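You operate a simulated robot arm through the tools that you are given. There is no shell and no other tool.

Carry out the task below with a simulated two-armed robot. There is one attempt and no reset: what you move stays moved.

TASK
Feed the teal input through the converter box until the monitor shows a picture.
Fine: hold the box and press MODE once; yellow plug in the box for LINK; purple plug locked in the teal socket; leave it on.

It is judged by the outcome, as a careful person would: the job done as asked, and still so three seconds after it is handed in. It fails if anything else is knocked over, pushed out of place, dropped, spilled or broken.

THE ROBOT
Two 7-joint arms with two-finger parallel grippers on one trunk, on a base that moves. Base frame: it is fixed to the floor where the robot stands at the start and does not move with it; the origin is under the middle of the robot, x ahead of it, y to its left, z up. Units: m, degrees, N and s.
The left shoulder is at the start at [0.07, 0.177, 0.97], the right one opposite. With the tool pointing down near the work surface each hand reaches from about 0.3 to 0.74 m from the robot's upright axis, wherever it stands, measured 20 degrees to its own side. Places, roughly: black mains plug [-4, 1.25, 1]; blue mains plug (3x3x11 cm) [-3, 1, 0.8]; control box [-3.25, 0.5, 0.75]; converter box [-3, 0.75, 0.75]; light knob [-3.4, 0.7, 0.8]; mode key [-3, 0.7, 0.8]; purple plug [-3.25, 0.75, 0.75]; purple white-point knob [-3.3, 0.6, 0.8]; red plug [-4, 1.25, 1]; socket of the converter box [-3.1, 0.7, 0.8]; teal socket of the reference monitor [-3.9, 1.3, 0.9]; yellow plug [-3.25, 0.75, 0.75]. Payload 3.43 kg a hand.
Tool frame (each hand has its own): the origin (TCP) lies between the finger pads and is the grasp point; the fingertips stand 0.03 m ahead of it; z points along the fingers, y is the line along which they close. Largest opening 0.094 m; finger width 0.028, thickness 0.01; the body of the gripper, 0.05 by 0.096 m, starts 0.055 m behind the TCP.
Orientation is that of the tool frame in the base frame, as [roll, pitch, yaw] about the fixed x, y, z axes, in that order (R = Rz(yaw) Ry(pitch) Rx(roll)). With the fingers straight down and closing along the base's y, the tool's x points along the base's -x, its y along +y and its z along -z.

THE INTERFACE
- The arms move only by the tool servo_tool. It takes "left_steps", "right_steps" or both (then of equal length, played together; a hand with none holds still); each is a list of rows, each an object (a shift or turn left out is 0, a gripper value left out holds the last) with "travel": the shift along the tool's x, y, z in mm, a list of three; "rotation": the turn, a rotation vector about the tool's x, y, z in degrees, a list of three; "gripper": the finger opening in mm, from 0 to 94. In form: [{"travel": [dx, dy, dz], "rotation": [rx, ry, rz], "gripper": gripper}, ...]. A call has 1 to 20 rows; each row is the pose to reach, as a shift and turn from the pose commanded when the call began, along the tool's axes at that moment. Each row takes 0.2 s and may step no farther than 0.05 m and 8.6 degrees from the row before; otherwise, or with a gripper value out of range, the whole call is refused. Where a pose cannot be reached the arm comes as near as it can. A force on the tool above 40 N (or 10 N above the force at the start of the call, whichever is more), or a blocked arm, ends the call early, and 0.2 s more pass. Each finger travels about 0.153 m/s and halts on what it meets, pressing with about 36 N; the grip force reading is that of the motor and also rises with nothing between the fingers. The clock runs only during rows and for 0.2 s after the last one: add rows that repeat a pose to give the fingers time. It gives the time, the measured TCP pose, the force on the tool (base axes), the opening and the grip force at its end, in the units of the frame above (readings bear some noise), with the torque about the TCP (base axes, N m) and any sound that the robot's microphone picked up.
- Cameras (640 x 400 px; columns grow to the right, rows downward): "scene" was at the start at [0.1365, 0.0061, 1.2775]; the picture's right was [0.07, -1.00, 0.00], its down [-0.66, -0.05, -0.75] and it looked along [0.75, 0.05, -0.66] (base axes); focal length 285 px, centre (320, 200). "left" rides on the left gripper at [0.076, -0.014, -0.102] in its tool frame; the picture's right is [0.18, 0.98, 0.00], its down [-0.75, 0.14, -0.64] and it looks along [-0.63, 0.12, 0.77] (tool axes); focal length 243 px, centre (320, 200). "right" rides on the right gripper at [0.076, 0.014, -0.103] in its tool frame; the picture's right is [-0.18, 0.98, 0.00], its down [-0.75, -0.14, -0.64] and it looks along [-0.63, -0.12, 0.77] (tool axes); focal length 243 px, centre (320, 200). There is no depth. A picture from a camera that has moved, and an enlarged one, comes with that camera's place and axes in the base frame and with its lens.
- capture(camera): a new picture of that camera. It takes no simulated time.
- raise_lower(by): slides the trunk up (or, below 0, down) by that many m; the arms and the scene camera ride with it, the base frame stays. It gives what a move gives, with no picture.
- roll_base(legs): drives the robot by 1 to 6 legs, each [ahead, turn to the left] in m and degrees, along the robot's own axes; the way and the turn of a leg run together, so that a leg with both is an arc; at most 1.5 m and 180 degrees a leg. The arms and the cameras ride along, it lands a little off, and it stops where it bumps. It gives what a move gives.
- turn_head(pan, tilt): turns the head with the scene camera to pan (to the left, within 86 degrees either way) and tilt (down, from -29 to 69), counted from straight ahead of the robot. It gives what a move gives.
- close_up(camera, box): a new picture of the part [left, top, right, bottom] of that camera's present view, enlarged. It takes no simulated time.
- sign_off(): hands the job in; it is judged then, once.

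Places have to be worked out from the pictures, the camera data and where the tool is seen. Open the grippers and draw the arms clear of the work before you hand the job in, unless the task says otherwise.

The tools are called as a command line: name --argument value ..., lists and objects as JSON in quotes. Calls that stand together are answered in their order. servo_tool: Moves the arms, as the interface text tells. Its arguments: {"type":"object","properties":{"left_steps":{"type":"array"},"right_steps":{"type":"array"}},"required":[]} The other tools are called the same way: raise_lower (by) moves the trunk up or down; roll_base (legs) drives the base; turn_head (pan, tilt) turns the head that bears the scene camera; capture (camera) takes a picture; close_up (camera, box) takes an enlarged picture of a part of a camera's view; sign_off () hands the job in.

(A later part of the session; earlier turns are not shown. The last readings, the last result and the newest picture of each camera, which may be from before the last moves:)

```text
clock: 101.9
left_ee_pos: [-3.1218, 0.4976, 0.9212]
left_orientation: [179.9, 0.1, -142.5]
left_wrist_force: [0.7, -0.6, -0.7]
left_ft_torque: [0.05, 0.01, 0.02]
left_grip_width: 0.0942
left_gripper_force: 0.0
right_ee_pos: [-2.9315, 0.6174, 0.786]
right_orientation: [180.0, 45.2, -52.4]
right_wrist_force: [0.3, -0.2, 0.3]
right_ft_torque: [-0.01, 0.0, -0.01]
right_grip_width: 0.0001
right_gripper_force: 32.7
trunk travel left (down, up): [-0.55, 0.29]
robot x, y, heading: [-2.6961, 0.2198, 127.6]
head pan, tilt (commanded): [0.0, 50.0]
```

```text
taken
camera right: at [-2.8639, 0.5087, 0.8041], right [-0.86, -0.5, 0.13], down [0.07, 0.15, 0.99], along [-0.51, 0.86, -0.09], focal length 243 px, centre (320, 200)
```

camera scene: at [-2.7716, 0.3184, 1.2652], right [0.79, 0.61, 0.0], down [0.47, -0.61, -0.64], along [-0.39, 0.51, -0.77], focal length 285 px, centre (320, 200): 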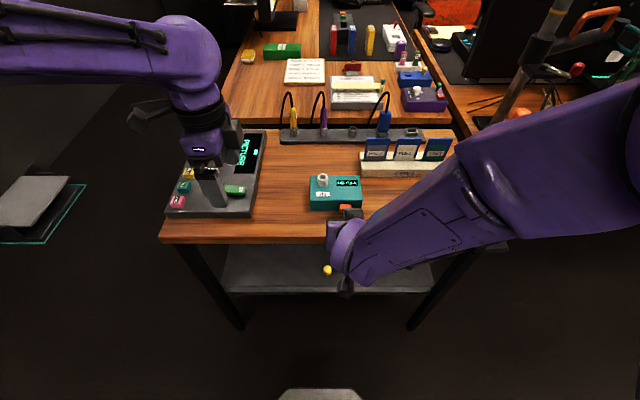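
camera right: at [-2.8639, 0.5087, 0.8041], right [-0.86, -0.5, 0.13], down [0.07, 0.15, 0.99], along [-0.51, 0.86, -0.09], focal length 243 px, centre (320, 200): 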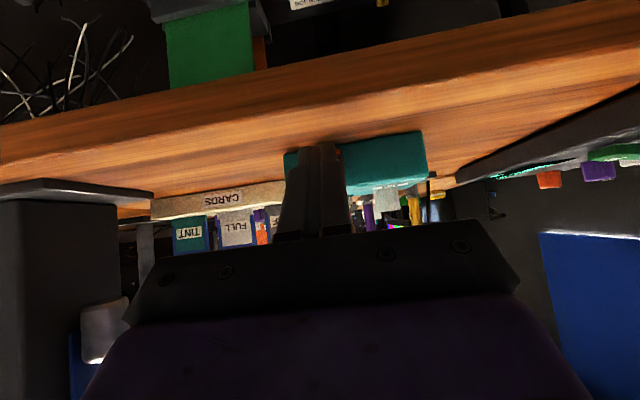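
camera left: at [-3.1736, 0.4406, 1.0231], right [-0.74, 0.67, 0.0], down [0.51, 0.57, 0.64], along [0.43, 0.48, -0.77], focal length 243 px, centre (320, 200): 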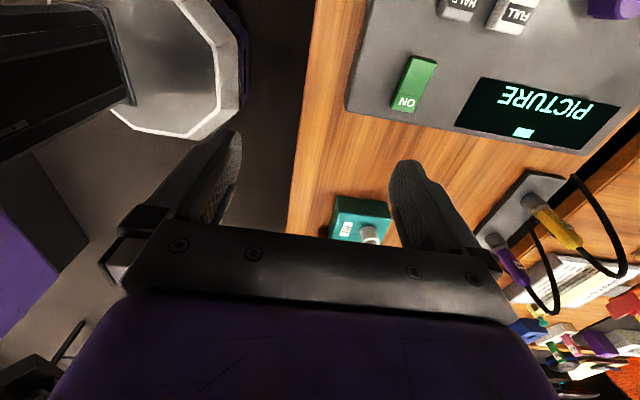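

The right tips stand in front of the key as planned. Now the left hand moves over the box and lowers around it again.

servo_tool --left_steps '[{"travel": [-34, 19, 0]}, {"travel": [-68, 38, 0]}, {"travel": [-102, 56, 0]}, {"travel": [-136, 75, 0]}, {"travel": [-168, 93, 0]}, {"travel": [-168, 93, 0]}]'

servo_tool --left_steps '[{"travel": [0, 0, 25]}, {"travel": [0, 0, 50]}, {"travel": [0, 0, 75]}, {"travel": [0, 0, 95]}, {"travel": [0, 0, 112]}, {"travel": [0, 0, 124]}, {"travel": [0, 0, 129]}, {"travel": [0, 0, 129]}]'

capture --camera "scene"

capture --camera "left"

```text
clock: 103.3
left_ee_pos: [-3.0441, 0.6746, 0.9219]
left_orientation: [180.0, 0.2, -142.6]
left_wrist_force: [1.2, 0.3, 0.1]
left_ft_torque: [-0.01, 0.0, -0.01]
left_grip_width: 0.0942
left_gripper_force: 0.1
right_ee_pos: [-2.9292, 0.6178, 0.7864]
right_orientation: [180.0, 45.1, -52.3]
right_wrist_force: [0.0, -0.9, -0.5]
right_ft_torque: [0.01, 0.02, 0.0]
right_grip_width: 0.0003
right_gripper_force: 33.2
trunk travel left (down, up): [-0.55, 0.29]
robot x, y, heading: [-2.6958, 0.2145, 127.3]
head pan, tilt (commanded): [0.0, 50.0]
```

```text
clock: 105.1
left_ee_pos: [-3.0455, 0.6749, 0.7936]
left_orientation: [-180.0, 0.1, -142.5]
left_wrist_force: [-0.2, -0.3, -0.4]
left_ft_torque: [-0.01, 0.03, 0.02]
left_grip_width: 0.0938
left_gripper_force: 0.0
right_ee_pos: [-2.9304, 0.6181, 0.7854]
right_orientation: [-180.0, 45.1, -52.4]
right_wrist_force: [-0.4, 0.6, 0.6]
right_ft_torque: [0.0, -0.03, 0.0]
right_grip_width: 0.0001
right_gripper_force: 33.0
trunk travel left (down, up): [-0.55, 0.29]
robot x, y, heading: [-2.6982, 0.2168, 127.8]
head pan, tilt (commanded): [0.0, 50.0]
```

```text
taken
camera scene: at [-2.7717, 0.3197, 1.265], right [0.79, 0.61, 0.0], down [0.47, -0.61, -0.64], along [-0.39, 0.51, -0.77], focal length 285 px, centre (320, 200)
```

scene: 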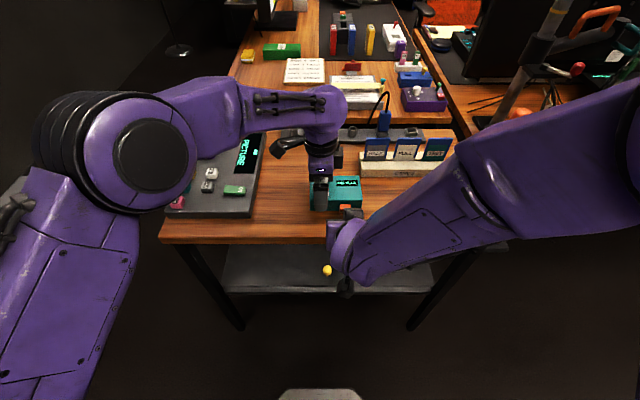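

```text
taken
camera left: at [-3.0966, 0.617, 0.8941], right [-0.74, 0.67, 0.0], down [0.51, 0.57, 0.64], along [0.43, 0.48, -0.77], focal length 243 px, centre (320, 200)
```

left: 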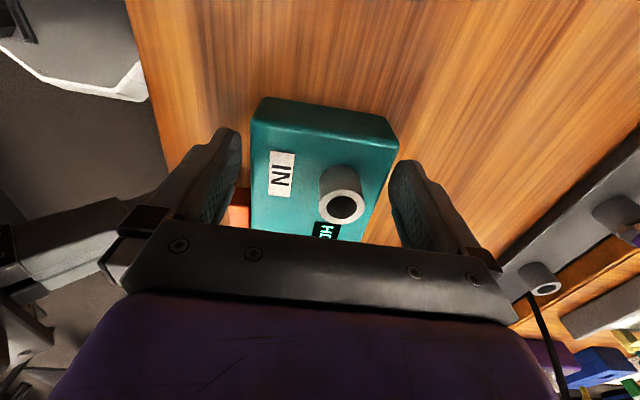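

The left fingers straddle the box again. I close them on it.

servo_tool --left_steps '[{"gripper": 88}, {"gripper": 84}, {"gripper": 80}, {"gripper": 76}, {"gripper": 72}, {"gripper": 72}]'

close_up --camera "scene" --box '[280, 140, 400, 240]'

close_up --camera "right" --box '[240, 100, 480, 250]'

```text
clock: 106.5
left_ee_pos: [-3.0442, 0.6744, 0.7941]
left_orientation: [179.9, 0.1, -142.4]
left_wrist_force: [-0.1, 0.0, -1.0]
left_ft_torque: [0.02, 0.04, 0.01]
left_grip_width: 0.0794
left_gripper_force: 36.1
right_ee_pos: [-2.9305, 0.619, 0.787]
right_orientation: [-180.0, 45.1, -52.5]
right_wrist_force: [-1.3, -0.1, 0.1]
right_ft_torque: [0.02, -0.01, 0.0]
right_grip_width: 0.0
right_gripper_force: 33.1
trunk travel left (down, up): [-0.55, 0.29]
robot x, y, heading: [-2.697, 0.2183, 127.6]
head pan, tilt (commanded): [0.0, 50.0]
```

```text
4.00 times, centred on (340, 190) of scene
camera zoom: at [-2.7717, 0.3198, 1.265], right [0.79, 0.61, 0.0], down [0.47, -0.61, -0.64], along [-0.39, 0.51, -0.77], focal length 1140 px, centre (240, 240)
```

zoom: 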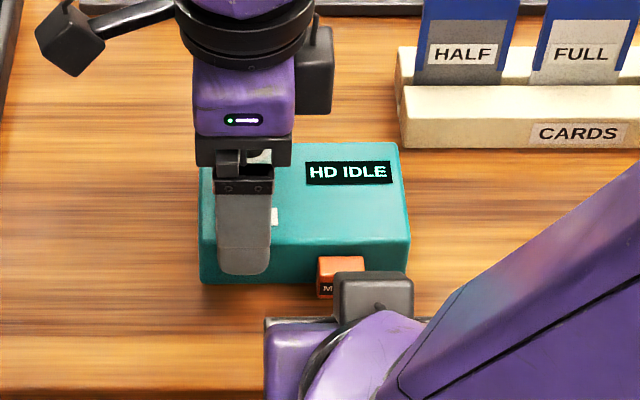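

```text
2.67 times, centred on (360, 175) of right
camera zoom: at [-2.864, 0.5094, 0.804], right [-0.86, -0.5, 0.13], down [0.06, 0.15, 0.99], along [-0.51, 0.86, -0.09], focal length 647 px, centre (213, 267)
```

zoom: 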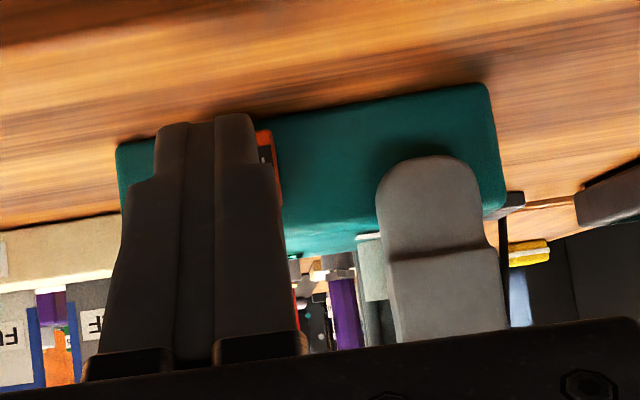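

The box is held (79.4 mm, 36 N) and the right tips are in line with the key. I move the right hand forward 34 mm to just short of the key.

servo_tool --right_steps '[{"travel": [-8, 0, 8]}, {"travel": [-16, 0, 16]}, {"travel": [-22, 0, 22]}, {"travel": [-24, 0, 24]}, {"travel": [-24, 0, 24]}]'

close_up --camera "right" --box '[240, 100, 480, 250]'

close_up --camera "scene" --box '[280, 140, 400, 240]'

```text
clock: 107.7
left_ee_pos: [-3.0458, 0.6745, 0.7931]
left_orientation: [180.0, 0.2, -142.6]
left_wrist_force: [-0.6, 2.0, -0.1]
left_ft_torque: [-0.01, 0.09, 0.13]
left_grip_width: 0.0792
left_gripper_force: 36.2
right_ee_pos: [-2.9505, 0.6458, 0.7852]
right_orientation: [180.0, 45.1, -52.5]
right_wrist_force: [0.7, -1.7, 1.6]
right_ft_torque: [0.0, 0.01, 0.02]
right_grip_width: 0.0
right_gripper_force: 33.2
trunk travel left (down, up): [-0.55, 0.29]
robot x, y, heading: [-2.6964, 0.2208, 127.3]
head pan, tilt (commanded): [0.0, 50.0]
heard: click
```

```text
2.67 times, centred on (360, 175) of right
camera zoom: at [-2.885, 0.5363, 0.8037], right [-0.86, -0.5, 0.13], down [0.06, 0.15, 0.99], along [-0.51, 0.85, -0.09], focal length 647 px, centre (213, 267)
```

zoom: 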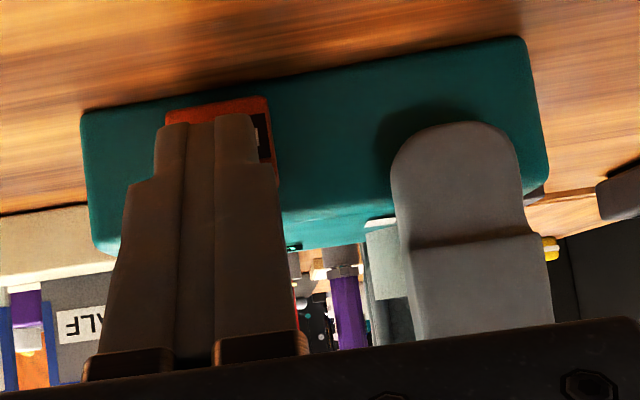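

```text
4.00 times, centred on (340, 190) of scene
camera zoom: at [-2.7717, 0.3198, 1.265], right [0.79, 0.61, 0.0], down [0.47, -0.61, -0.64], along [-0.39, 0.51, -0.77], focal length 1140 px, centre (240, 240)
```

zoom: 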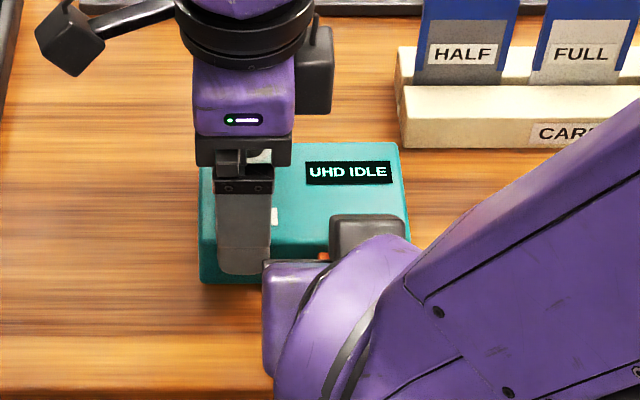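

A click was heard and the box now reads "UHD IDLE": one press done. I pull the right hand straight back 60 mm.

servo_tool --right_steps '[{"travel": [10, 0, -10]}, {"travel": [22, 0, -22]}, {"travel": [32, 0, -32]}, {"travel": [42, 0, -42]}, {"travel": [42, 0, -42]}]'

close_up --camera "scene" --box '[280, 140, 400, 240]'

```text
clock: 108.9
left_ee_pos: [-3.044, 0.6754, 0.7923]
left_orientation: [-179.9, 0.1, -142.5]
left_wrist_force: [-0.5, -1.5, 0.3]
left_ft_torque: [0.02, -0.03, -0.09]
left_grip_width: 0.0795
left_gripper_force: 36.2
right_ee_pos: [-2.9161, 0.5983, 0.7866]
right_orientation: [-180.0, 45.0, -52.4]
right_wrist_force: [-0.5, 0.3, -0.4]
right_ft_torque: [-0.01, -0.02, 0.02]
right_grip_width: 0.0001
right_gripper_force: 32.9
trunk travel left (down, up): [-0.55, 0.29]
robot x, y, heading: [-2.694, 0.2221, 127.6]
head pan, tilt (commanded): [0.0, 50.0]
```

```text
4.00 times, centred on (340, 190) of scene
camera zoom: at [-2.7717, 0.3197, 1.2651], right [0.79, 0.61, 0.0], down [0.47, -0.61, -0.64], along [-0.39, 0.51, -0.77], focal length 1140 px, centre (240, 240)
```

zoom: 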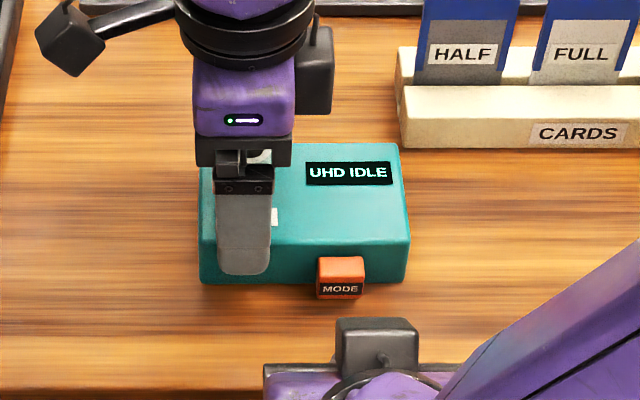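

The box stays at "UHD IDLE" with the key released. I lift the right hand away, release the box with the left hand and lift it, then study the plugs.

servo_tool --left_steps '[{"gripper": 86}, {"gripper": 94}, {"gripper": 94}, {"travel": [0, 0, -15], "gripper": 94}, {"travel": [0, 0, -40], "gripper": 94}, {"travel": [0, 0, -70], "gripper": 94}, {"travel": [0, 0, -100], "gripper": 94}, {"travel": [30, 0, -130], "gripper": 94}, {"travel": [60, 0, -130], "gripper": 94}, {"travel": [60, 0, -130], "gripper": 94}]' --right_steps '[{"travel": [0, 0, 0]}, {"travel": [0, 0, 0]}, {"travel": [-5, 0, -25]}, {"travel": [-30, 0, -50]}, {"travel": [-55, 0, -75]}, {"travel": [-80, 0, -100]}, {"travel": [-90, -20, -110]}, {"travel": [-90, -50, -110]}, {"travel": [-90, -80, -110]}, {"travel": [-90, -80, -110]}]'

capture --camera "scene"

close_up --camera "scene" --box '[260, 80, 400, 190]'

capture --camera "left"

```text
clock: 111.1
left_ee_pos: [-3.0935, 0.6382, 0.9232]
left_orientation: [180.0, 0.1, -142.5]
left_wrist_force: [0.3, 1.0, 1.0]
left_ft_torque: [-0.01, -0.01, -0.01]
left_grip_width: 0.0942
left_gripper_force: 0.1
right_ee_pos: [-2.8424, 0.6367, 0.9273]
right_orientation: [180.0, 45.1, -52.4]
right_wrist_force: [0.5, -0.2, 0.0]
right_ft_torque: [0.0, -0.02, -0.07]
right_grip_width: 0.0
right_gripper_force: 32.9
trunk travel left (down, up): [-0.55, 0.29]
robot x, y, heading: [-2.6966, 0.2173, 127.4]
head pan, tilt (commanded): [0.0, 50.0]
```

```text
taken
camera scene: at [-2.772, 0.3194, 1.265], right [0.79, 0.61, 0.0], down [0.47, -0.61, -0.64], along [-0.39, 0.51, -0.77], focal length 285 px, centre (320, 200)
```

scene: 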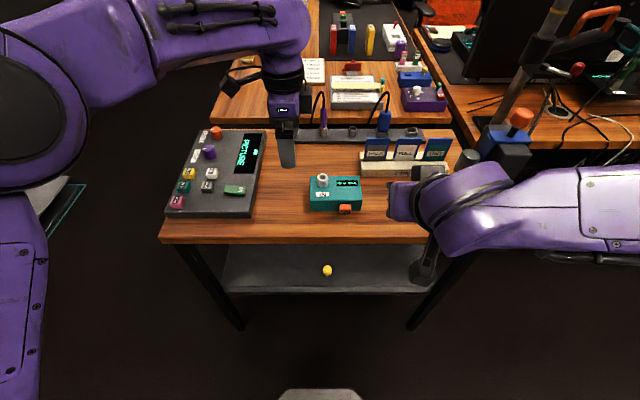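

```text
3.64 times, centred on (330, 135) of scene
camera zoom: at [-2.772, 0.3194, 1.265], right [0.79, 0.61, 0.0], down [0.47, -0.61, -0.64], along [-0.39, 0.51, -0.77], focal length 1036 px, centre (284, 436)
```

zoom: 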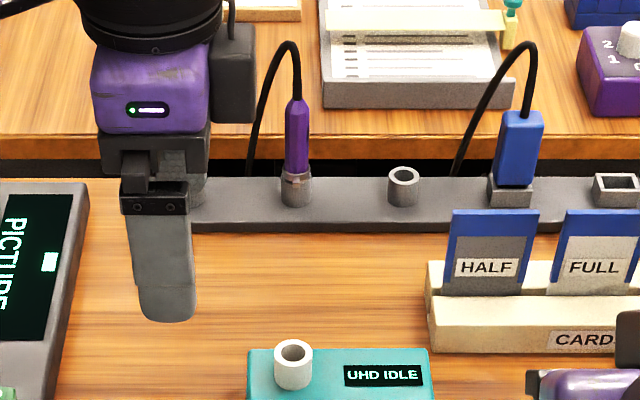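

```text
taken
camera left: at [-3.1452, 0.5799, 1.0247], right [-0.74, 0.67, 0.0], down [0.51, 0.57, 0.64], along [0.43, 0.48, -0.77], focal length 243 px, centre (320, 200)
```

left: 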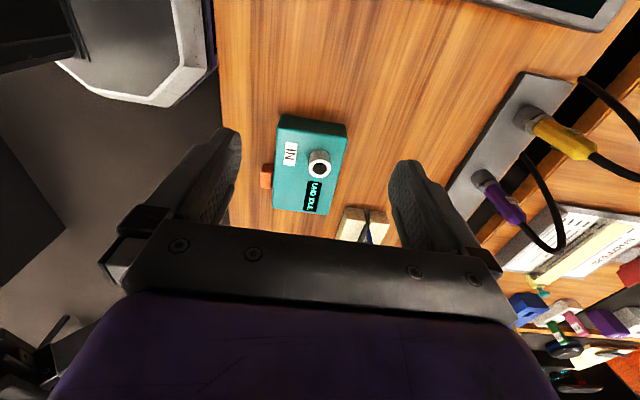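

The plugs' bodies span z≈0.805–0.87 with cables arching up and back. I roll forward 0.08 m for reach, then turn the left hand back by 90° to point ahead, retreating a bit and raising it.

roll_base --legs '[[0.08, 0]]'

servo_tool --left_steps '[{"travel": [0, -10, -8], "rotation": [0, 0, -8]}, {"travel": [0, -20, -16], "rotation": [0, 0, -16]}, {"travel": [0, -30, -24], "rotation": [0, 0, -24]}, {"travel": [0, -40, -32], "rotation": [0, 0, -32]}, {"travel": [0, -50, -40], "rotation": [0, 0, -40]}, {"travel": [0, -60, -40], "rotation": [0, 0, -48]}, {"travel": [0, -70, -40], "rotation": [0, 0, -56]}, {"travel": [0, -80, -40], "rotation": [0, 0, -64]}, {"travel": [0, -90, -40], "rotation": [0, 0, -72]}, {"travel": [0, -100, -40], "rotation": [0, 0, -80]}, {"travel": [0, -100, -40], "rotation": [0, 0, -85]}, {"travel": [0, -100, -40], "rotation": [0, 0, -90]}, {"travel": [0, -100, -40], "rotation": [0, 0, -90]}]'

servo_tool --left_steps '[{"rotation": [0, -7.5, 0]}, {"rotation": [0, -15, 0]}, {"rotation": [0, -22.5, 0]}, {"rotation": [0, -30, 0]}, {"rotation": [0, -37.5, 0]}, {"rotation": [0, -45, 0]}, {"rotation": [0, -45, 0]}]'

capture --camera "scene"

capture --camera "left"

```text
clock: 112.1
left_ee_pos: [-3.141, 0.7018, 0.9232]
left_orientation: [180.0, 0.1, -142.5]
left_wrist_force: [-0.2, -0.1, -0.3]
left_ft_torque: [-0.02, 0.01, 0.0]
left_grip_width: 0.0941
left_gripper_force: 0.1
right_ee_pos: [-2.8919, 0.7012, 0.926]
right_orientation: [-180.0, 45.0, -52.3]
right_wrist_force: [0.4, 0.9, -0.2]
right_ft_torque: [-0.02, 0.03, 0.02]
right_grip_width: 0.0
right_gripper_force: 33.1
trunk travel left (down, up): [-0.55, 0.29]
robot x, y, heading: [-2.748, 0.282, 127.6]
head pan, tilt (commanded): [0.0, 50.0]
```

```text
clock: 114.9
left_ee_pos: [-3.0812, 0.6221, 0.9633]
left_orientation: [-179.9, 0.0, -52.4]
left_wrist_force: [0.5, -0.7, -0.2]
left_ft_torque: [0.0, -0.01, 0.01]
left_grip_width: 0.0939
left_gripper_force: 0.1
right_ee_pos: [-2.8926, 0.7005, 0.9276]
right_orientation: [180.0, 45.1, -52.3]
right_wrist_force: [-0.4, 0.5, -0.2]
right_ft_torque: [0.0, 0.0, -0.01]
right_grip_width: 0.0
right_gripper_force: 32.8
trunk travel left (down, up): [-0.55, 0.29]
robot x, y, heading: [-2.7459, 0.2809, 127.1]
head pan, tilt (commanded): [0.0, 50.0]
```

```text
clock: 116.5
left_ee_pos: [-3.0806, 0.6228, 0.9622]
left_orientation: [-179.8, 45.0, -52.4]
left_wrist_force: [-0.2, -0.4, 0.7]
left_ft_torque: [0.0, -0.03, -0.01]
left_grip_width: 0.094
left_gripper_force: 0.1
right_ee_pos: [-2.8919, 0.7003, 0.9266]
right_orientation: [-180.0, 45.0, -52.4]
right_wrist_force: [0.1, -0.9, 0.2]
right_ft_torque: [0.02, -0.02, -0.03]
right_grip_width: 0.0
right_gripper_force: 33.5
trunk travel left (down, up): [-0.55, 0.29]
robot x, y, heading: [-2.7431, 0.2826, 127.7]
head pan, tilt (commanded): [0.0, 50.0]
```

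```text
taken
camera scene: at [-2.8207, 0.3837, 1.265], right [0.79, 0.61, 0.0], down [0.47, -0.61, -0.64], along [-0.39, 0.51, -0.77], focal length 285 px, centre (320, 200)
```

scene: 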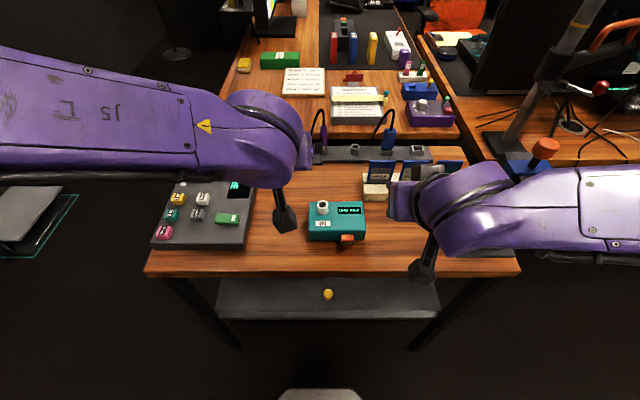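

```text
taken
camera left: at [-2.9926, 0.5308, 0.9803], right [-0.7, -0.7, -0.13], down [-0.16, -0.03, 0.99], along [-0.69, 0.71, -0.1], focal length 243 px, centre (320, 200)
```

left: 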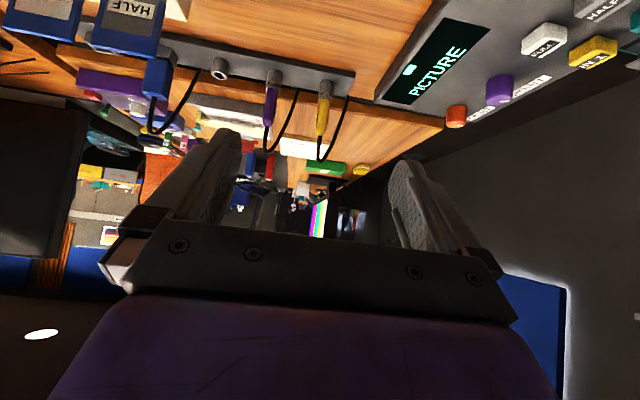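

Both hands are tilted and clear. I take a close-up of the plugs from the left camera to locate the yellow plug precisely.

close_up --camera "left" --box '[200, 50, 400, 175]'

close_up --camera "scene" --box '[290, 90, 430, 190]'

```text
3.20 times, centred on (300, 112) of left
camera zoom: at [-2.9926, 0.5308, 0.9803], right [-0.7, -0.7, -0.13], down [-0.16, -0.03, 0.99], along [-0.69, 0.71, -0.1], focal length 776 px, centre (384, 480)
```

zoom: 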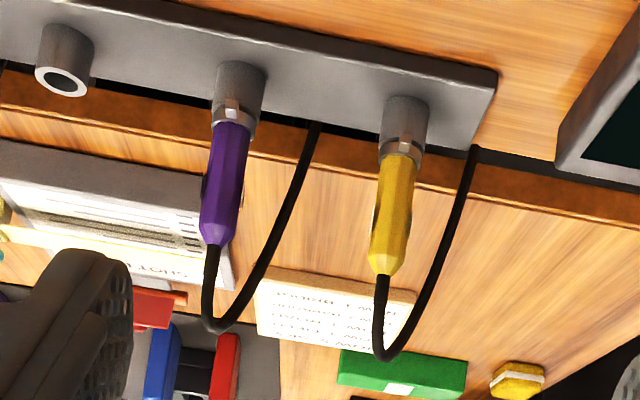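

```text
4.00 times, centred on (360, 140) of scene
camera zoom: at [-2.8207, 0.3837, 1.265], right [0.79, 0.61, 0.0], down [0.47, -0.61, -0.64], along [-0.39, 0.51, -0.77], focal length 1140 px, centre (160, 440)
```

zoom: 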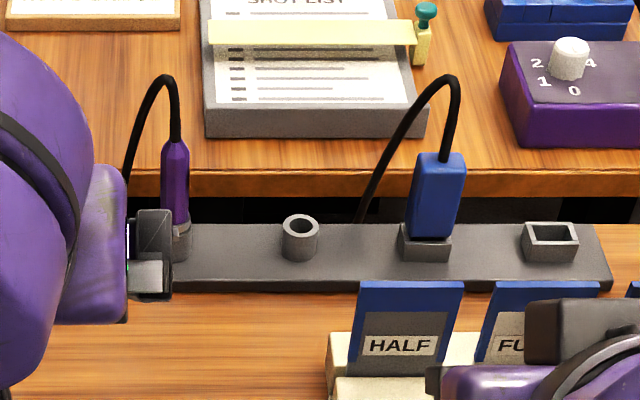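

From both cameras the yellow plug axis is near v=-2.077, u≈2.62 (about (-3.245, 0.806)), body z≈0.78–0.84. I move the left hand diagonally to 100 mm short of it along the finger direction, opening set to 46 mm.

servo_tool --left_steps '[{"travel": [-15, 4, 34], "gripper": 80}, {"travel": [-30, 7, 68], "gripper": 65}, {"travel": [-44, 11, 103], "gripper": 50}, {"travel": [-59, 14, 137], "gripper": 46}, {"travel": [-74, 18, 171], "gripper": 46}, {"travel": [-74, 18, 171], "gripper": 46}]'

capture --camera "left"

capture --camera "scene"

```text
clock: 117.9
left_ee_pos: [-3.199, 0.749, 0.8949]
left_orientation: [-179.9, 45.0, -52.5]
left_wrist_force: [-0.8, -0.1, 0.1]
left_ft_torque: [-0.04, 0.04, 0.0]
left_grip_width: 0.0461
left_gripper_force: 0.0
right_ee_pos: [-2.8907, 0.6991, 0.9278]
right_orientation: [-180.0, 45.1, -52.4]
right_wrist_force: [1.1, -0.3, -0.6]
right_ft_torque: [0.03, -0.01, 0.04]
right_grip_width: 0.0004
right_gripper_force: 32.6
trunk travel left (down, up): [-0.55, 0.29]
robot x, y, heading: [-2.7465, 0.2845, 127.3]
head pan, tilt (commanded): [0.0, 50.0]
```

```text
taken
camera left: at [-3.1119, 0.6583, 0.9124], right [-0.7, -0.7, -0.13], down [-0.16, -0.03, 0.99], along [-0.69, 0.71, -0.09], focal length 243 px, centre (320, 200)
```

left: 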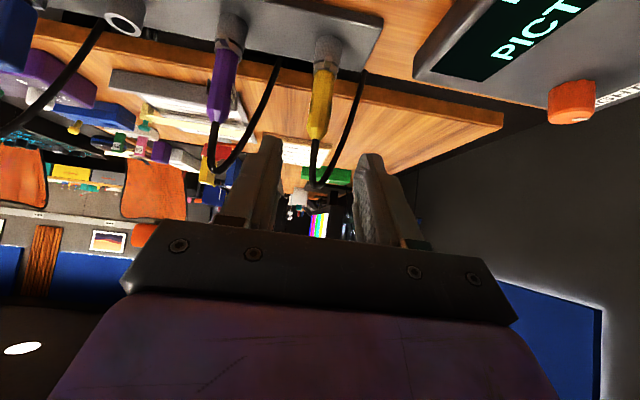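

```text
taken
camera scene: at [-2.8198, 0.3829, 1.2652], right [0.79, 0.61, 0.0], down [0.47, -0.61, -0.64], along [-0.39, 0.51, -0.77], focal length 285 px, centre (320, 200)
```

scene: 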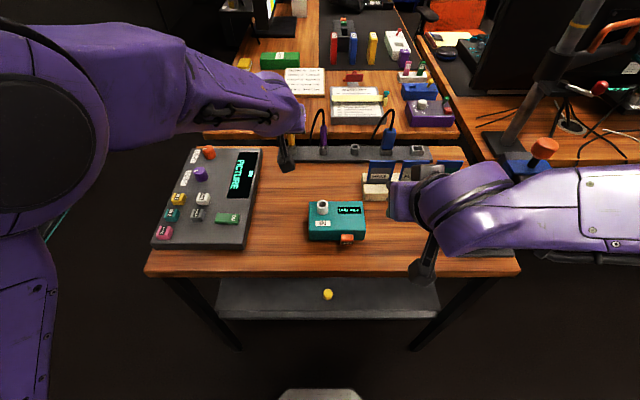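

The plug sits centred between the fingers in view (u≈2.618, v≈-2.0765, body z 0.783–0.842). I advance 101 mm along the fingers, in steps, then check.

servo_tool --left_steps '[{"travel": [0, 0, 25]}, {"travel": [1, 0, 50]}, {"travel": [1, 0, 70]}, {"travel": [2, 0, 86]}, {"travel": [2, 0, 96]}, {"travel": [2, 0, 101]}, {"travel": [2, 0, 101]}]'

capture --camera "left"

close_up --camera "scene" --box '[240, 80, 380, 190]'

```text
clock: 119.5
left_ee_pos: [-3.2441, 0.8041, 0.8219]
left_orientation: [-179.9, 44.9, -52.5]
left_wrist_force: [-0.2, 0.4, -0.4]
left_ft_torque: [0.0, 0.01, 0.07]
left_grip_width: 0.0461
left_gripper_force: 0.1
right_ee_pos: [-2.891, 0.7004, 0.9272]
right_orientation: [-179.9, 45.0, -52.4]
right_wrist_force: [0.0, -0.1, 0.3]
right_ft_torque: [0.02, 0.01, 0.0]
right_grip_width: 0.0
right_gripper_force: 32.8
trunk travel left (down, up): [-0.55, 0.29]
robot x, y, heading: [-2.7446, 0.2844, 127.4]
head pan, tilt (commanded): [0.0, 50.0]
```

```text
taken
camera left: at [-3.1547, 0.7136, 0.8389], right [-0.7, -0.7, -0.13], down [-0.16, -0.02, 0.99], along [-0.69, 0.71, -0.1], focal length 243 px, centre (320, 200)
```

left: 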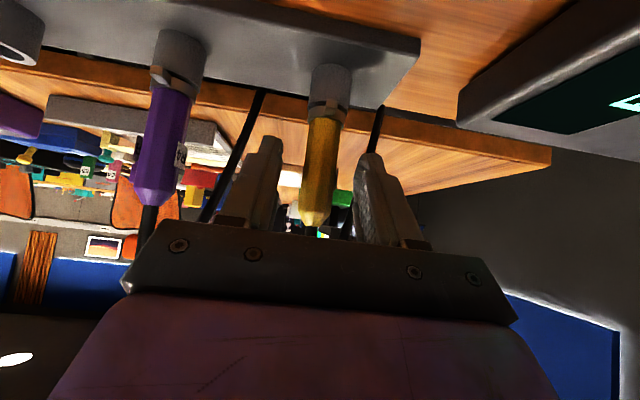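

```text
3.64 times, centred on (310, 135) of scene
camera zoom: at [-2.8206, 0.3836, 1.265], right [0.79, 0.61, 0.0], down [0.47, -0.61, -0.64], along [-0.39, 0.51, -0.77], focal length 1036 px, centre (356, 436)
```

zoom: 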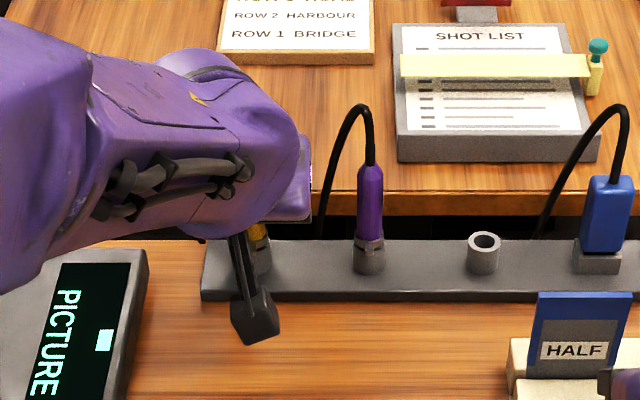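

The yellow plug is between the fingers. I advance 5 mm and close on it.

servo_tool --left_steps '[{"travel": [-2, 0, 2]}, {"travel": [-3.5, 0, 3.5]}, {"travel": [-3.5, 0, 3.5], "gripper": 36}, {"travel": [-3.5, 0, 3.5], "gripper": 26}, {"travel": [-3.5, 0, 3.5], "gripper": 16}, {"travel": [-3.5, 0, 3.5], "gripper": 8}, {"travel": [-3.5, 0, 3.5], "gripper": 8}]'

close_up --camera "left" --box '[200, 50, 440, 240]'

```text
clock: 121.1
left_ee_pos: [-3.2457, 0.8076, 0.821]
left_orientation: [-179.8, 45.1, -52.3]
left_wrist_force: [-0.8, -0.5, 0.1]
left_ft_torque: [0.01, 0.02, -0.01]
left_grip_width: 0.0208
left_gripper_force: 36.0
right_ee_pos: [-2.8913, 0.6998, 0.927]
right_orientation: [179.9, 45.1, -52.4]
right_wrist_force: [-0.3, 0.7, 0.6]
right_ft_torque: [0.02, -0.02, 0.01]
right_grip_width: 0.0001
right_gripper_force: 32.8
trunk travel left (down, up): [-0.55, 0.29]
robot x, y, heading: [-2.7439, 0.2867, 127.4]
head pan, tilt (commanded): [0.0, 50.0]
```

```text
2.11 times, centred on (320, 145) of left
camera zoom: at [-3.1577, 0.7171, 0.8391], right [-0.7, -0.7, -0.13], down [-0.16, -0.02, 0.99], along [-0.69, 0.71, -0.1], focal length 511 px, centre (320, 316)
```

zoom: 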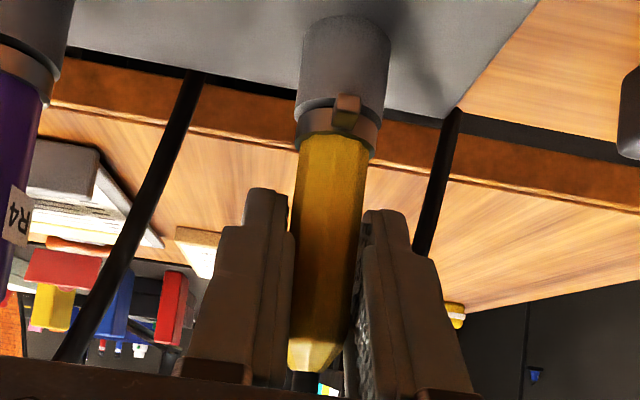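

The plug is gripped (20.8 mm, 36 N). I pull it straight up 90 mm out of the rack.

servo_tool --left_steps '[{"travel": [-4, 0, -4]}, {"travel": [-11, 0, -11]}, {"travel": [-21, 0, -21]}, {"travel": [-35, 0, -35]}, {"travel": [-50, 0, -50]}, {"travel": [-64, 0, -64]}, {"travel": [-64, 0, -64]}]'

capture --camera "left"

close_up --camera "scene" --box '[230, 60, 390, 190]'

```text
clock: 122.7
left_ee_pos: [-3.2471, 0.8079, 0.9125]
left_orientation: [-179.8, 45.0, -52.5]
left_wrist_force: [-0.4, -0.3, -0.9]
left_ft_torque: [-0.03, -0.01, -0.01]
left_grip_width: 0.0205
left_gripper_force: 36.2
right_ee_pos: [-2.8914, 0.7006, 0.9272]
right_orientation: [179.9, 45.1, -52.4]
right_wrist_force: [0.7, -0.5, 0.2]
right_ft_torque: [-0.03, 0.01, 0.02]
right_grip_width: 0.0
right_gripper_force: 33.2
trunk travel left (down, up): [-0.55, 0.29]
robot x, y, heading: [-2.7455, 0.2833, 127.6]
head pan, tilt (commanded): [0.0, 50.0]
```

```text
taken
camera left: at [-3.1579, 0.717, 0.9294], right [-0.7, -0.7, -0.13], down [-0.16, -0.02, 0.99], along [-0.69, 0.71, -0.1], focal length 243 px, centre (320, 200)
```

left: 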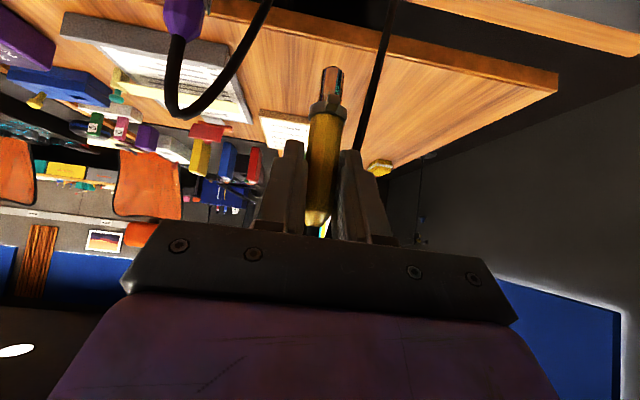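

```text
3.08 times, centred on (310, 125) of scene
camera zoom: at [-2.8209, 0.384, 1.265], right [0.79, 0.61, 0.0], down [0.47, -0.61, -0.64], along [-0.39, 0.51, -0.77], focal length 876 px, centre (351, 431)
```

zoom: 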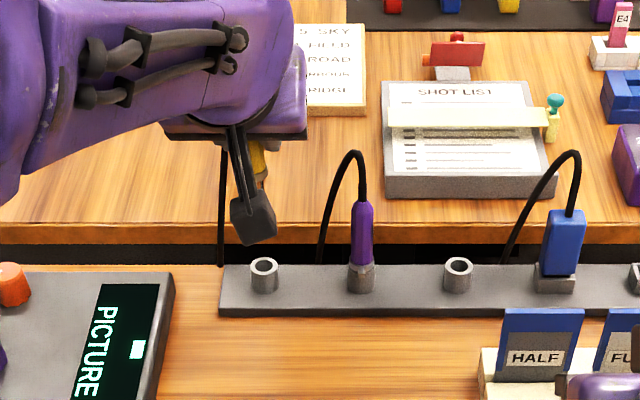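

The yellow plug is out with its metal pin showing (tip ≈69 mm below the TCP). I re-measure the box's IN socket with scene close-ups.

close_up --camera "scene" --box '[290, 180, 390, 260]'

capture --camera "right"

```text
5.00 times, centred on (340, 220) of scene
camera zoom: at [-2.8209, 0.384, 1.265], right [0.79, 0.61, 0.0], down [0.47, -0.61, -0.64], along [-0.39, 0.51, -0.77], focal length 1424 px, centre (220, 100)
```

zoom: 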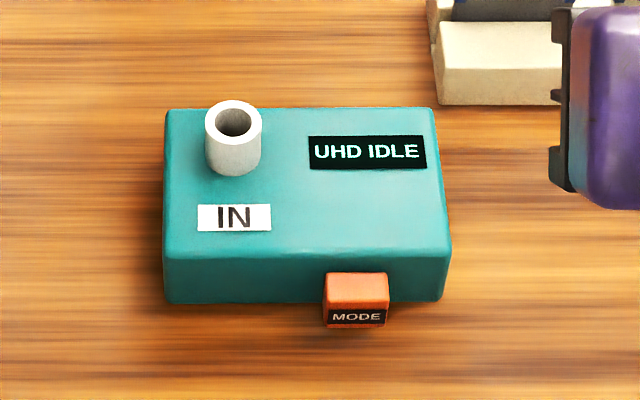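

```text
taken
camera right: at [-2.8256, 0.5912, 0.9448], right [-0.86, -0.5, 0.13], down [0.06, 0.15, 0.99], along [-0.51, 0.86, -0.09], focal length 243 px, centre (320, 200)
```

right: 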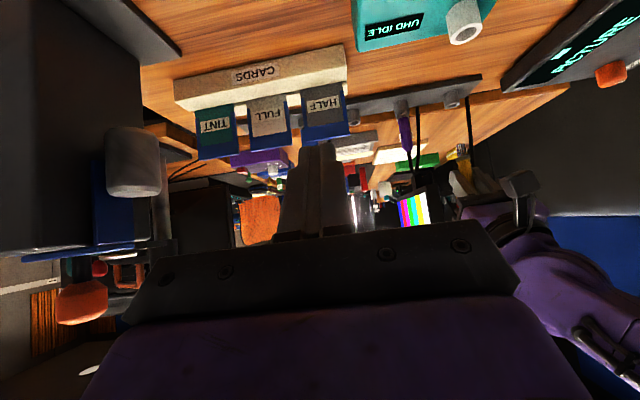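

The socket axis comes out at about u=2.404, v=-1.991, top z≈0.812 (≈(-3.046, 0.687)). First I draw the right hand back and right for clearance, and raise the left hand with the plug slightly.

servo_tool --left_steps '[{"travel": [-4, 0, -4]}, {"travel": [-8, 0, -8]}, {"travel": [-8, 0, -8]}, {"travel": [-8, 0, -8]}]' --right_steps '[{"travel": [24, -16, -24]}, {"travel": [48, -32, -48]}, {"travel": [70, -50, -71]}, {"travel": [70, -50, -71]}]'

capture --camera "scene"

```text
clock: 123.7
left_ee_pos: [-3.2464, 0.8086, 0.9231]
left_orientation: [-179.8, 44.9, -52.4]
left_wrist_force: [-0.9, 0.2, 0.4]
left_ft_torque: [-0.02, 0.0, -0.03]
left_grip_width: 0.0205
left_gripper_force: 36.1
right_ee_pos: [-2.8632, 0.6829, 0.9825]
right_orientation: [-179.8, 44.9, -52.2]
right_wrist_force: [0.0, 0.1, -0.5]
right_ft_torque: [0.03, -0.01, 0.0]
right_grip_width: 0.0
right_gripper_force: 32.2
right hand out of reach, approached as far as the arm can: row 1, 2, 3, 4
trunk travel left (down, up): [-0.55, 0.29]
robot x, y, heading: [-2.744, 0.2802, 127.6]
head pan, tilt (commanded): [0.0, 50.0]
```

```text
taken
camera scene: at [-2.8215, 0.3836, 1.265], right [0.79, 0.61, 0.0], down [0.47, -0.61, -0.64], along [-0.39, 0.51, -0.77], focal length 285 px, centre (320, 200)
```

scene: 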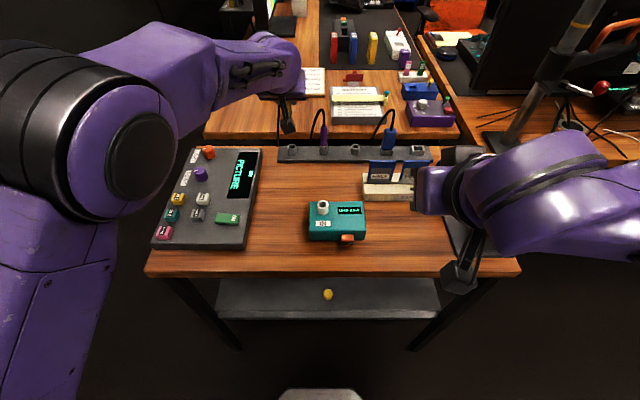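

The right hand could only draw back slightly but leaves enough gap. Now I carry the yellow plug over to above the IN socket, staying ~25 mm above it.

servo_tool --left_steps '[{"travel": [24, -12, -23]}, {"travel": [48, -24, -46]}, {"travel": [72, -36, -69]}, {"travel": [96, -48, -92]}, {"travel": [120, -60, -115]}, {"travel": [144, -73, -138]}, {"travel": [167, -84, -160]}, {"travel": [167, -84, -160]}, {"travel": [167, -84, -160]}]'

capture --camera "left"

capture --camera "scene"

capture --camera "right"

```text
clock: 125.7
left_ee_pos: [-3.0382, 0.676, 0.9182]
left_orientation: [-179.8, 45.0, -52.5]
left_wrist_force: [-0.8, 0.4, 0.5]
left_ft_torque: [0.04, -0.02, 0.0]
left_grip_width: 0.0207
left_gripper_force: 36.1
right_ee_pos: [-2.8622, 0.683, 0.9824]
right_orientation: [-180.0, 45.0, -52.4]
right_wrist_force: [-0.2, -0.5, -0.9]
right_ft_torque: [0.02, -0.03, -0.03]
right_grip_width: 0.0
right_gripper_force: 33.2
trunk travel left (down, up): [-0.55, 0.29]
robot x, y, heading: [-2.7419, 0.2806, 127.7]
head pan, tilt (commanded): [0.0, 50.0]
```

```text
taken
camera left: at [-2.9504, 0.5852, 0.9364], right [-0.7, -0.7, -0.13], down [-0.16, -0.02, 0.99], along [-0.69, 0.71, -0.1], focal length 243 px, centre (320, 200)
```

left: 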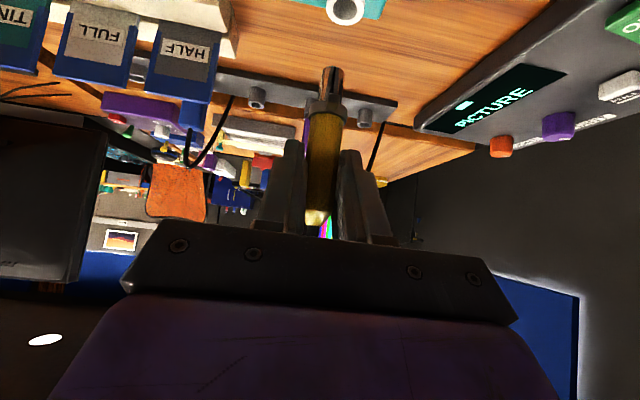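

```text
taken
camera scene: at [-2.8208, 0.3833, 1.2651], right [0.79, 0.61, 0.0], down [0.47, -0.61, -0.64], along [-0.39, 0.51, -0.77], focal length 285 px, centre (320, 200)
```

scene: 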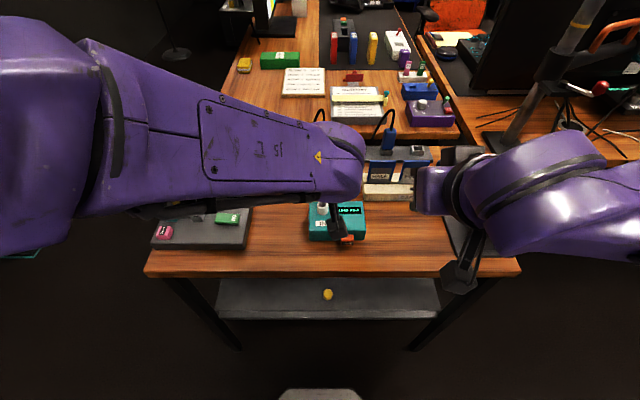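

```text
taken
camera right: at [-2.796, 0.5736, 1.0005], right [-0.86, -0.5, 0.13], down [0.06, 0.15, 0.99], along [-0.51, 0.86, -0.1], focal length 243 px, centre (320, 200)
```

right: 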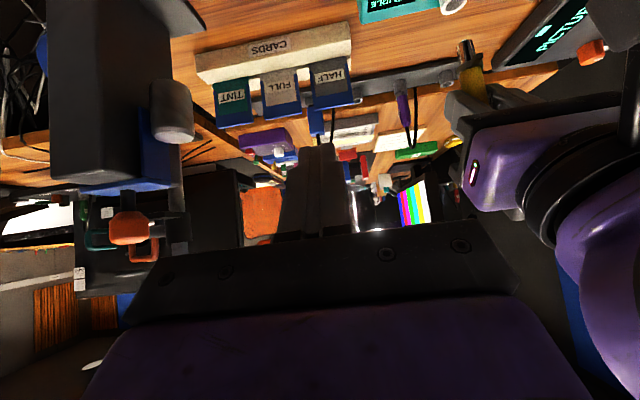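

In the left view pin and socket are nearly aligned laterally (3 mm off), but depth along the view is uncertain. I bring the right hand to a vertical pose beside the work so its camera can give a side view; first untilt it.

servo_tool --right_steps '[{"travel": [-3, 0, -3], "rotation": [0, 7.5, 0]}, {"travel": [-6, 0, -6], "rotation": [0, 15, 0]}, {"travel": [-9, 0, -9], "rotation": [0, 22.5, 0]}, {"travel": [-12, 0, -12], "rotation": [0, 30, 0]}, {"travel": [-14, 0, -14], "rotation": [0, 37.5, 0]}, {"travel": [-14, 0, -14], "rotation": [0, 45, 0]}, {"travel": [-14, 0, -14], "rotation": [0, 45, 0]}]'

servo_tool --right_steps '[{"travel": [-9, 0, 0], "rotation": [0, 0, -8], "gripper": 30}, {"travel": [-18, 0, 0], "rotation": [0, 0, -16], "gripper": 60}, {"travel": [-27, 0, 0], "rotation": [0, 0, -24], "gripper": 94}, {"travel": [-36, 0, 0], "rotation": [0, 0, -32], "gripper": 94}, {"travel": [-45, 0, 0], "rotation": [0, 0, -40], "gripper": 94}, {"travel": [-54, 0, 0], "rotation": [0, 0, -48], "gripper": 94}, {"travel": [-63, 0, 0], "rotation": [0, 0, -56], "gripper": 94}, {"travel": [-72, 0, 0], "rotation": [0, 0, -64], "gripper": 94}, {"travel": [-81, 0, 0], "rotation": [0, 0, -72], "gripper": 94}, {"travel": [-90, 0, 0], "rotation": [0, 0, -80], "gripper": 94}, {"travel": [-100, 0, 0], "rotation": [0, 0, -86], "gripper": 94}, {"travel": [-110, 0, 0], "rotation": [0, 0, -90], "gripper": 94}, {"travel": [-110, 0, 0], "rotation": [0, 0, -90], "gripper": 94}]'

capture --camera "right"

capture --camera "scene"

```text
clock: 127.3
left_ee_pos: [-3.0376, 0.6778, 0.919]
left_orientation: [-180.0, 45.0, -52.5]
left_wrist_force: [-0.6, -0.8, -0.7]
left_ft_torque: [0.0, -0.03, -0.01]
left_grip_width: 0.0204
left_gripper_force: 35.9
right_ee_pos: [-2.8612, 0.6841, 1.0023]
right_orientation: [179.9, 0.0, -52.4]
right_wrist_force: [0.0, 0.3, 0.5]
right_ft_torque: [-0.02, 0.0, 0.0]
right_grip_width: 0.0002
right_gripper_force: 33.2
trunk travel left (down, up): [-0.55, 0.29]
robot x, y, heading: [-2.745, 0.2796, 127.7]
head pan, tilt (commanded): [0.0, 50.0]
```

```text
clock: 130.1
left_ee_pos: [-3.0378, 0.677, 0.919]
left_orientation: [-179.9, 44.9, -52.4]
left_wrist_force: [1.3, -0.2, 0.1]
left_ft_torque: [-0.02, 0.02, 0.01]
left_grip_width: 0.0207
left_gripper_force: 35.8
right_ee_pos: [-2.9287, 0.771, 1.0028]
right_orientation: [-179.9, 0.0, 37.7]
right_wrist_force: [0.4, 0.4, 0.5]
right_ft_torque: [-0.02, -0.01, -0.06]
right_grip_width: 0.0941
right_gripper_force: 0.1
trunk travel left (down, up): [-0.55, 0.29]
robot x, y, heading: [-2.7429, 0.2818, 127.6]
head pan, tilt (commanded): [0.0, 50.0]
```

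```text
taken
camera right: at [-2.8585, 0.8053, 1.1045], right [0.46, -0.89, 0.0], down [-0.68, -0.35, 0.64], along [-0.57, -0.29, -0.77], focal length 243 px, centre (320, 200)
```

right: 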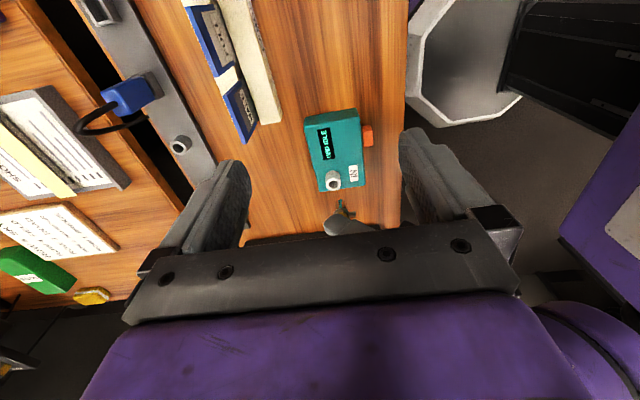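

```text
taken
camera scene: at [-2.8204, 0.3834, 1.2651], right [0.79, 0.61, 0.0], down [0.47, -0.61, -0.64], along [-0.39, 0.51, -0.77], focal length 285 px, centre (320, 200)
```

scene: 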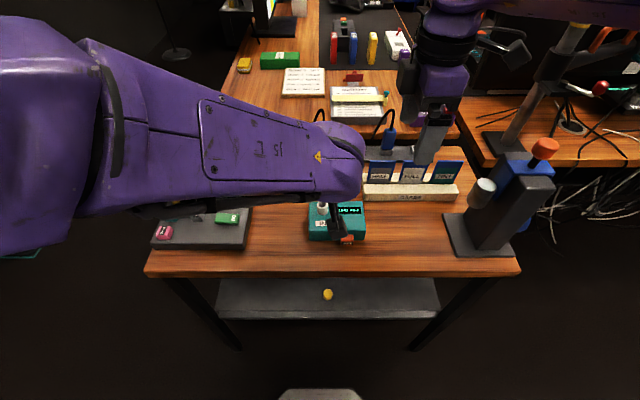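

The side view shows the socket and the pin just beside each other. I lower the right hand 75 mm for a flatter, closer view and zoom in.

servo_tool --right_steps '[{"travel": [0, 0, 25]}, {"travel": [0, 0, 50]}, {"travel": [0, 0, 75]}, {"travel": [0, 0, 75]}]'

capture --camera "right"

close_up --camera "right" --box '[270, 110, 410, 240]'

```text
clock: 131.1
left_ee_pos: [-3.0376, 0.6781, 0.9193]
left_orientation: [-179.9, 45.0, -52.4]
left_wrist_force: [-0.1, 0.5, -0.1]
left_ft_torque: [0.01, -0.01, -0.04]
left_grip_width: 0.0206
left_gripper_force: 36.0
right_ee_pos: [-2.929, 0.7703, 0.9278]
right_orientation: [-179.9, 0.0, 37.6]
right_wrist_force: [0.8, 0.1, 0.4]
right_ft_torque: [-0.01, 0.0, -0.02]
right_grip_width: 0.0941
right_gripper_force: 0.2
trunk travel left (down, up): [-0.55, 0.29]
robot x, y, heading: [-2.7491, 0.2789, 127.7]
head pan, tilt (commanded): [0.0, 50.0]
```

```text
taken
camera right: at [-2.8595, 0.8058, 1.0292], right [0.45, -0.89, 0.0], down [-0.68, -0.35, 0.64], along [-0.57, -0.29, -0.77], focal length 243 px, centre (320, 200)
```

right: 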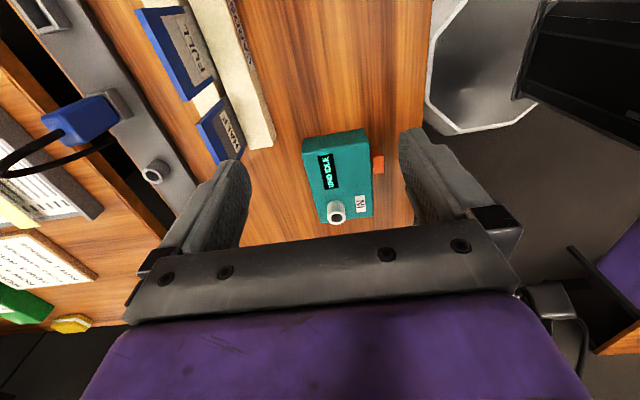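

```text
3.08 times, centred on (340, 175) of right
camera zoom: at [-2.8595, 0.8058, 1.0292], right [0.45, -0.89, 0.0], down [-0.68, -0.35, 0.64], along [-0.57, -0.29, -0.77], focal length 746 px, centre (258, 277)
```

zoom: 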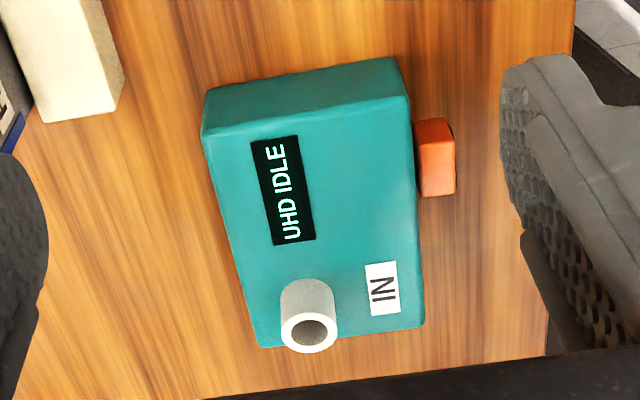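

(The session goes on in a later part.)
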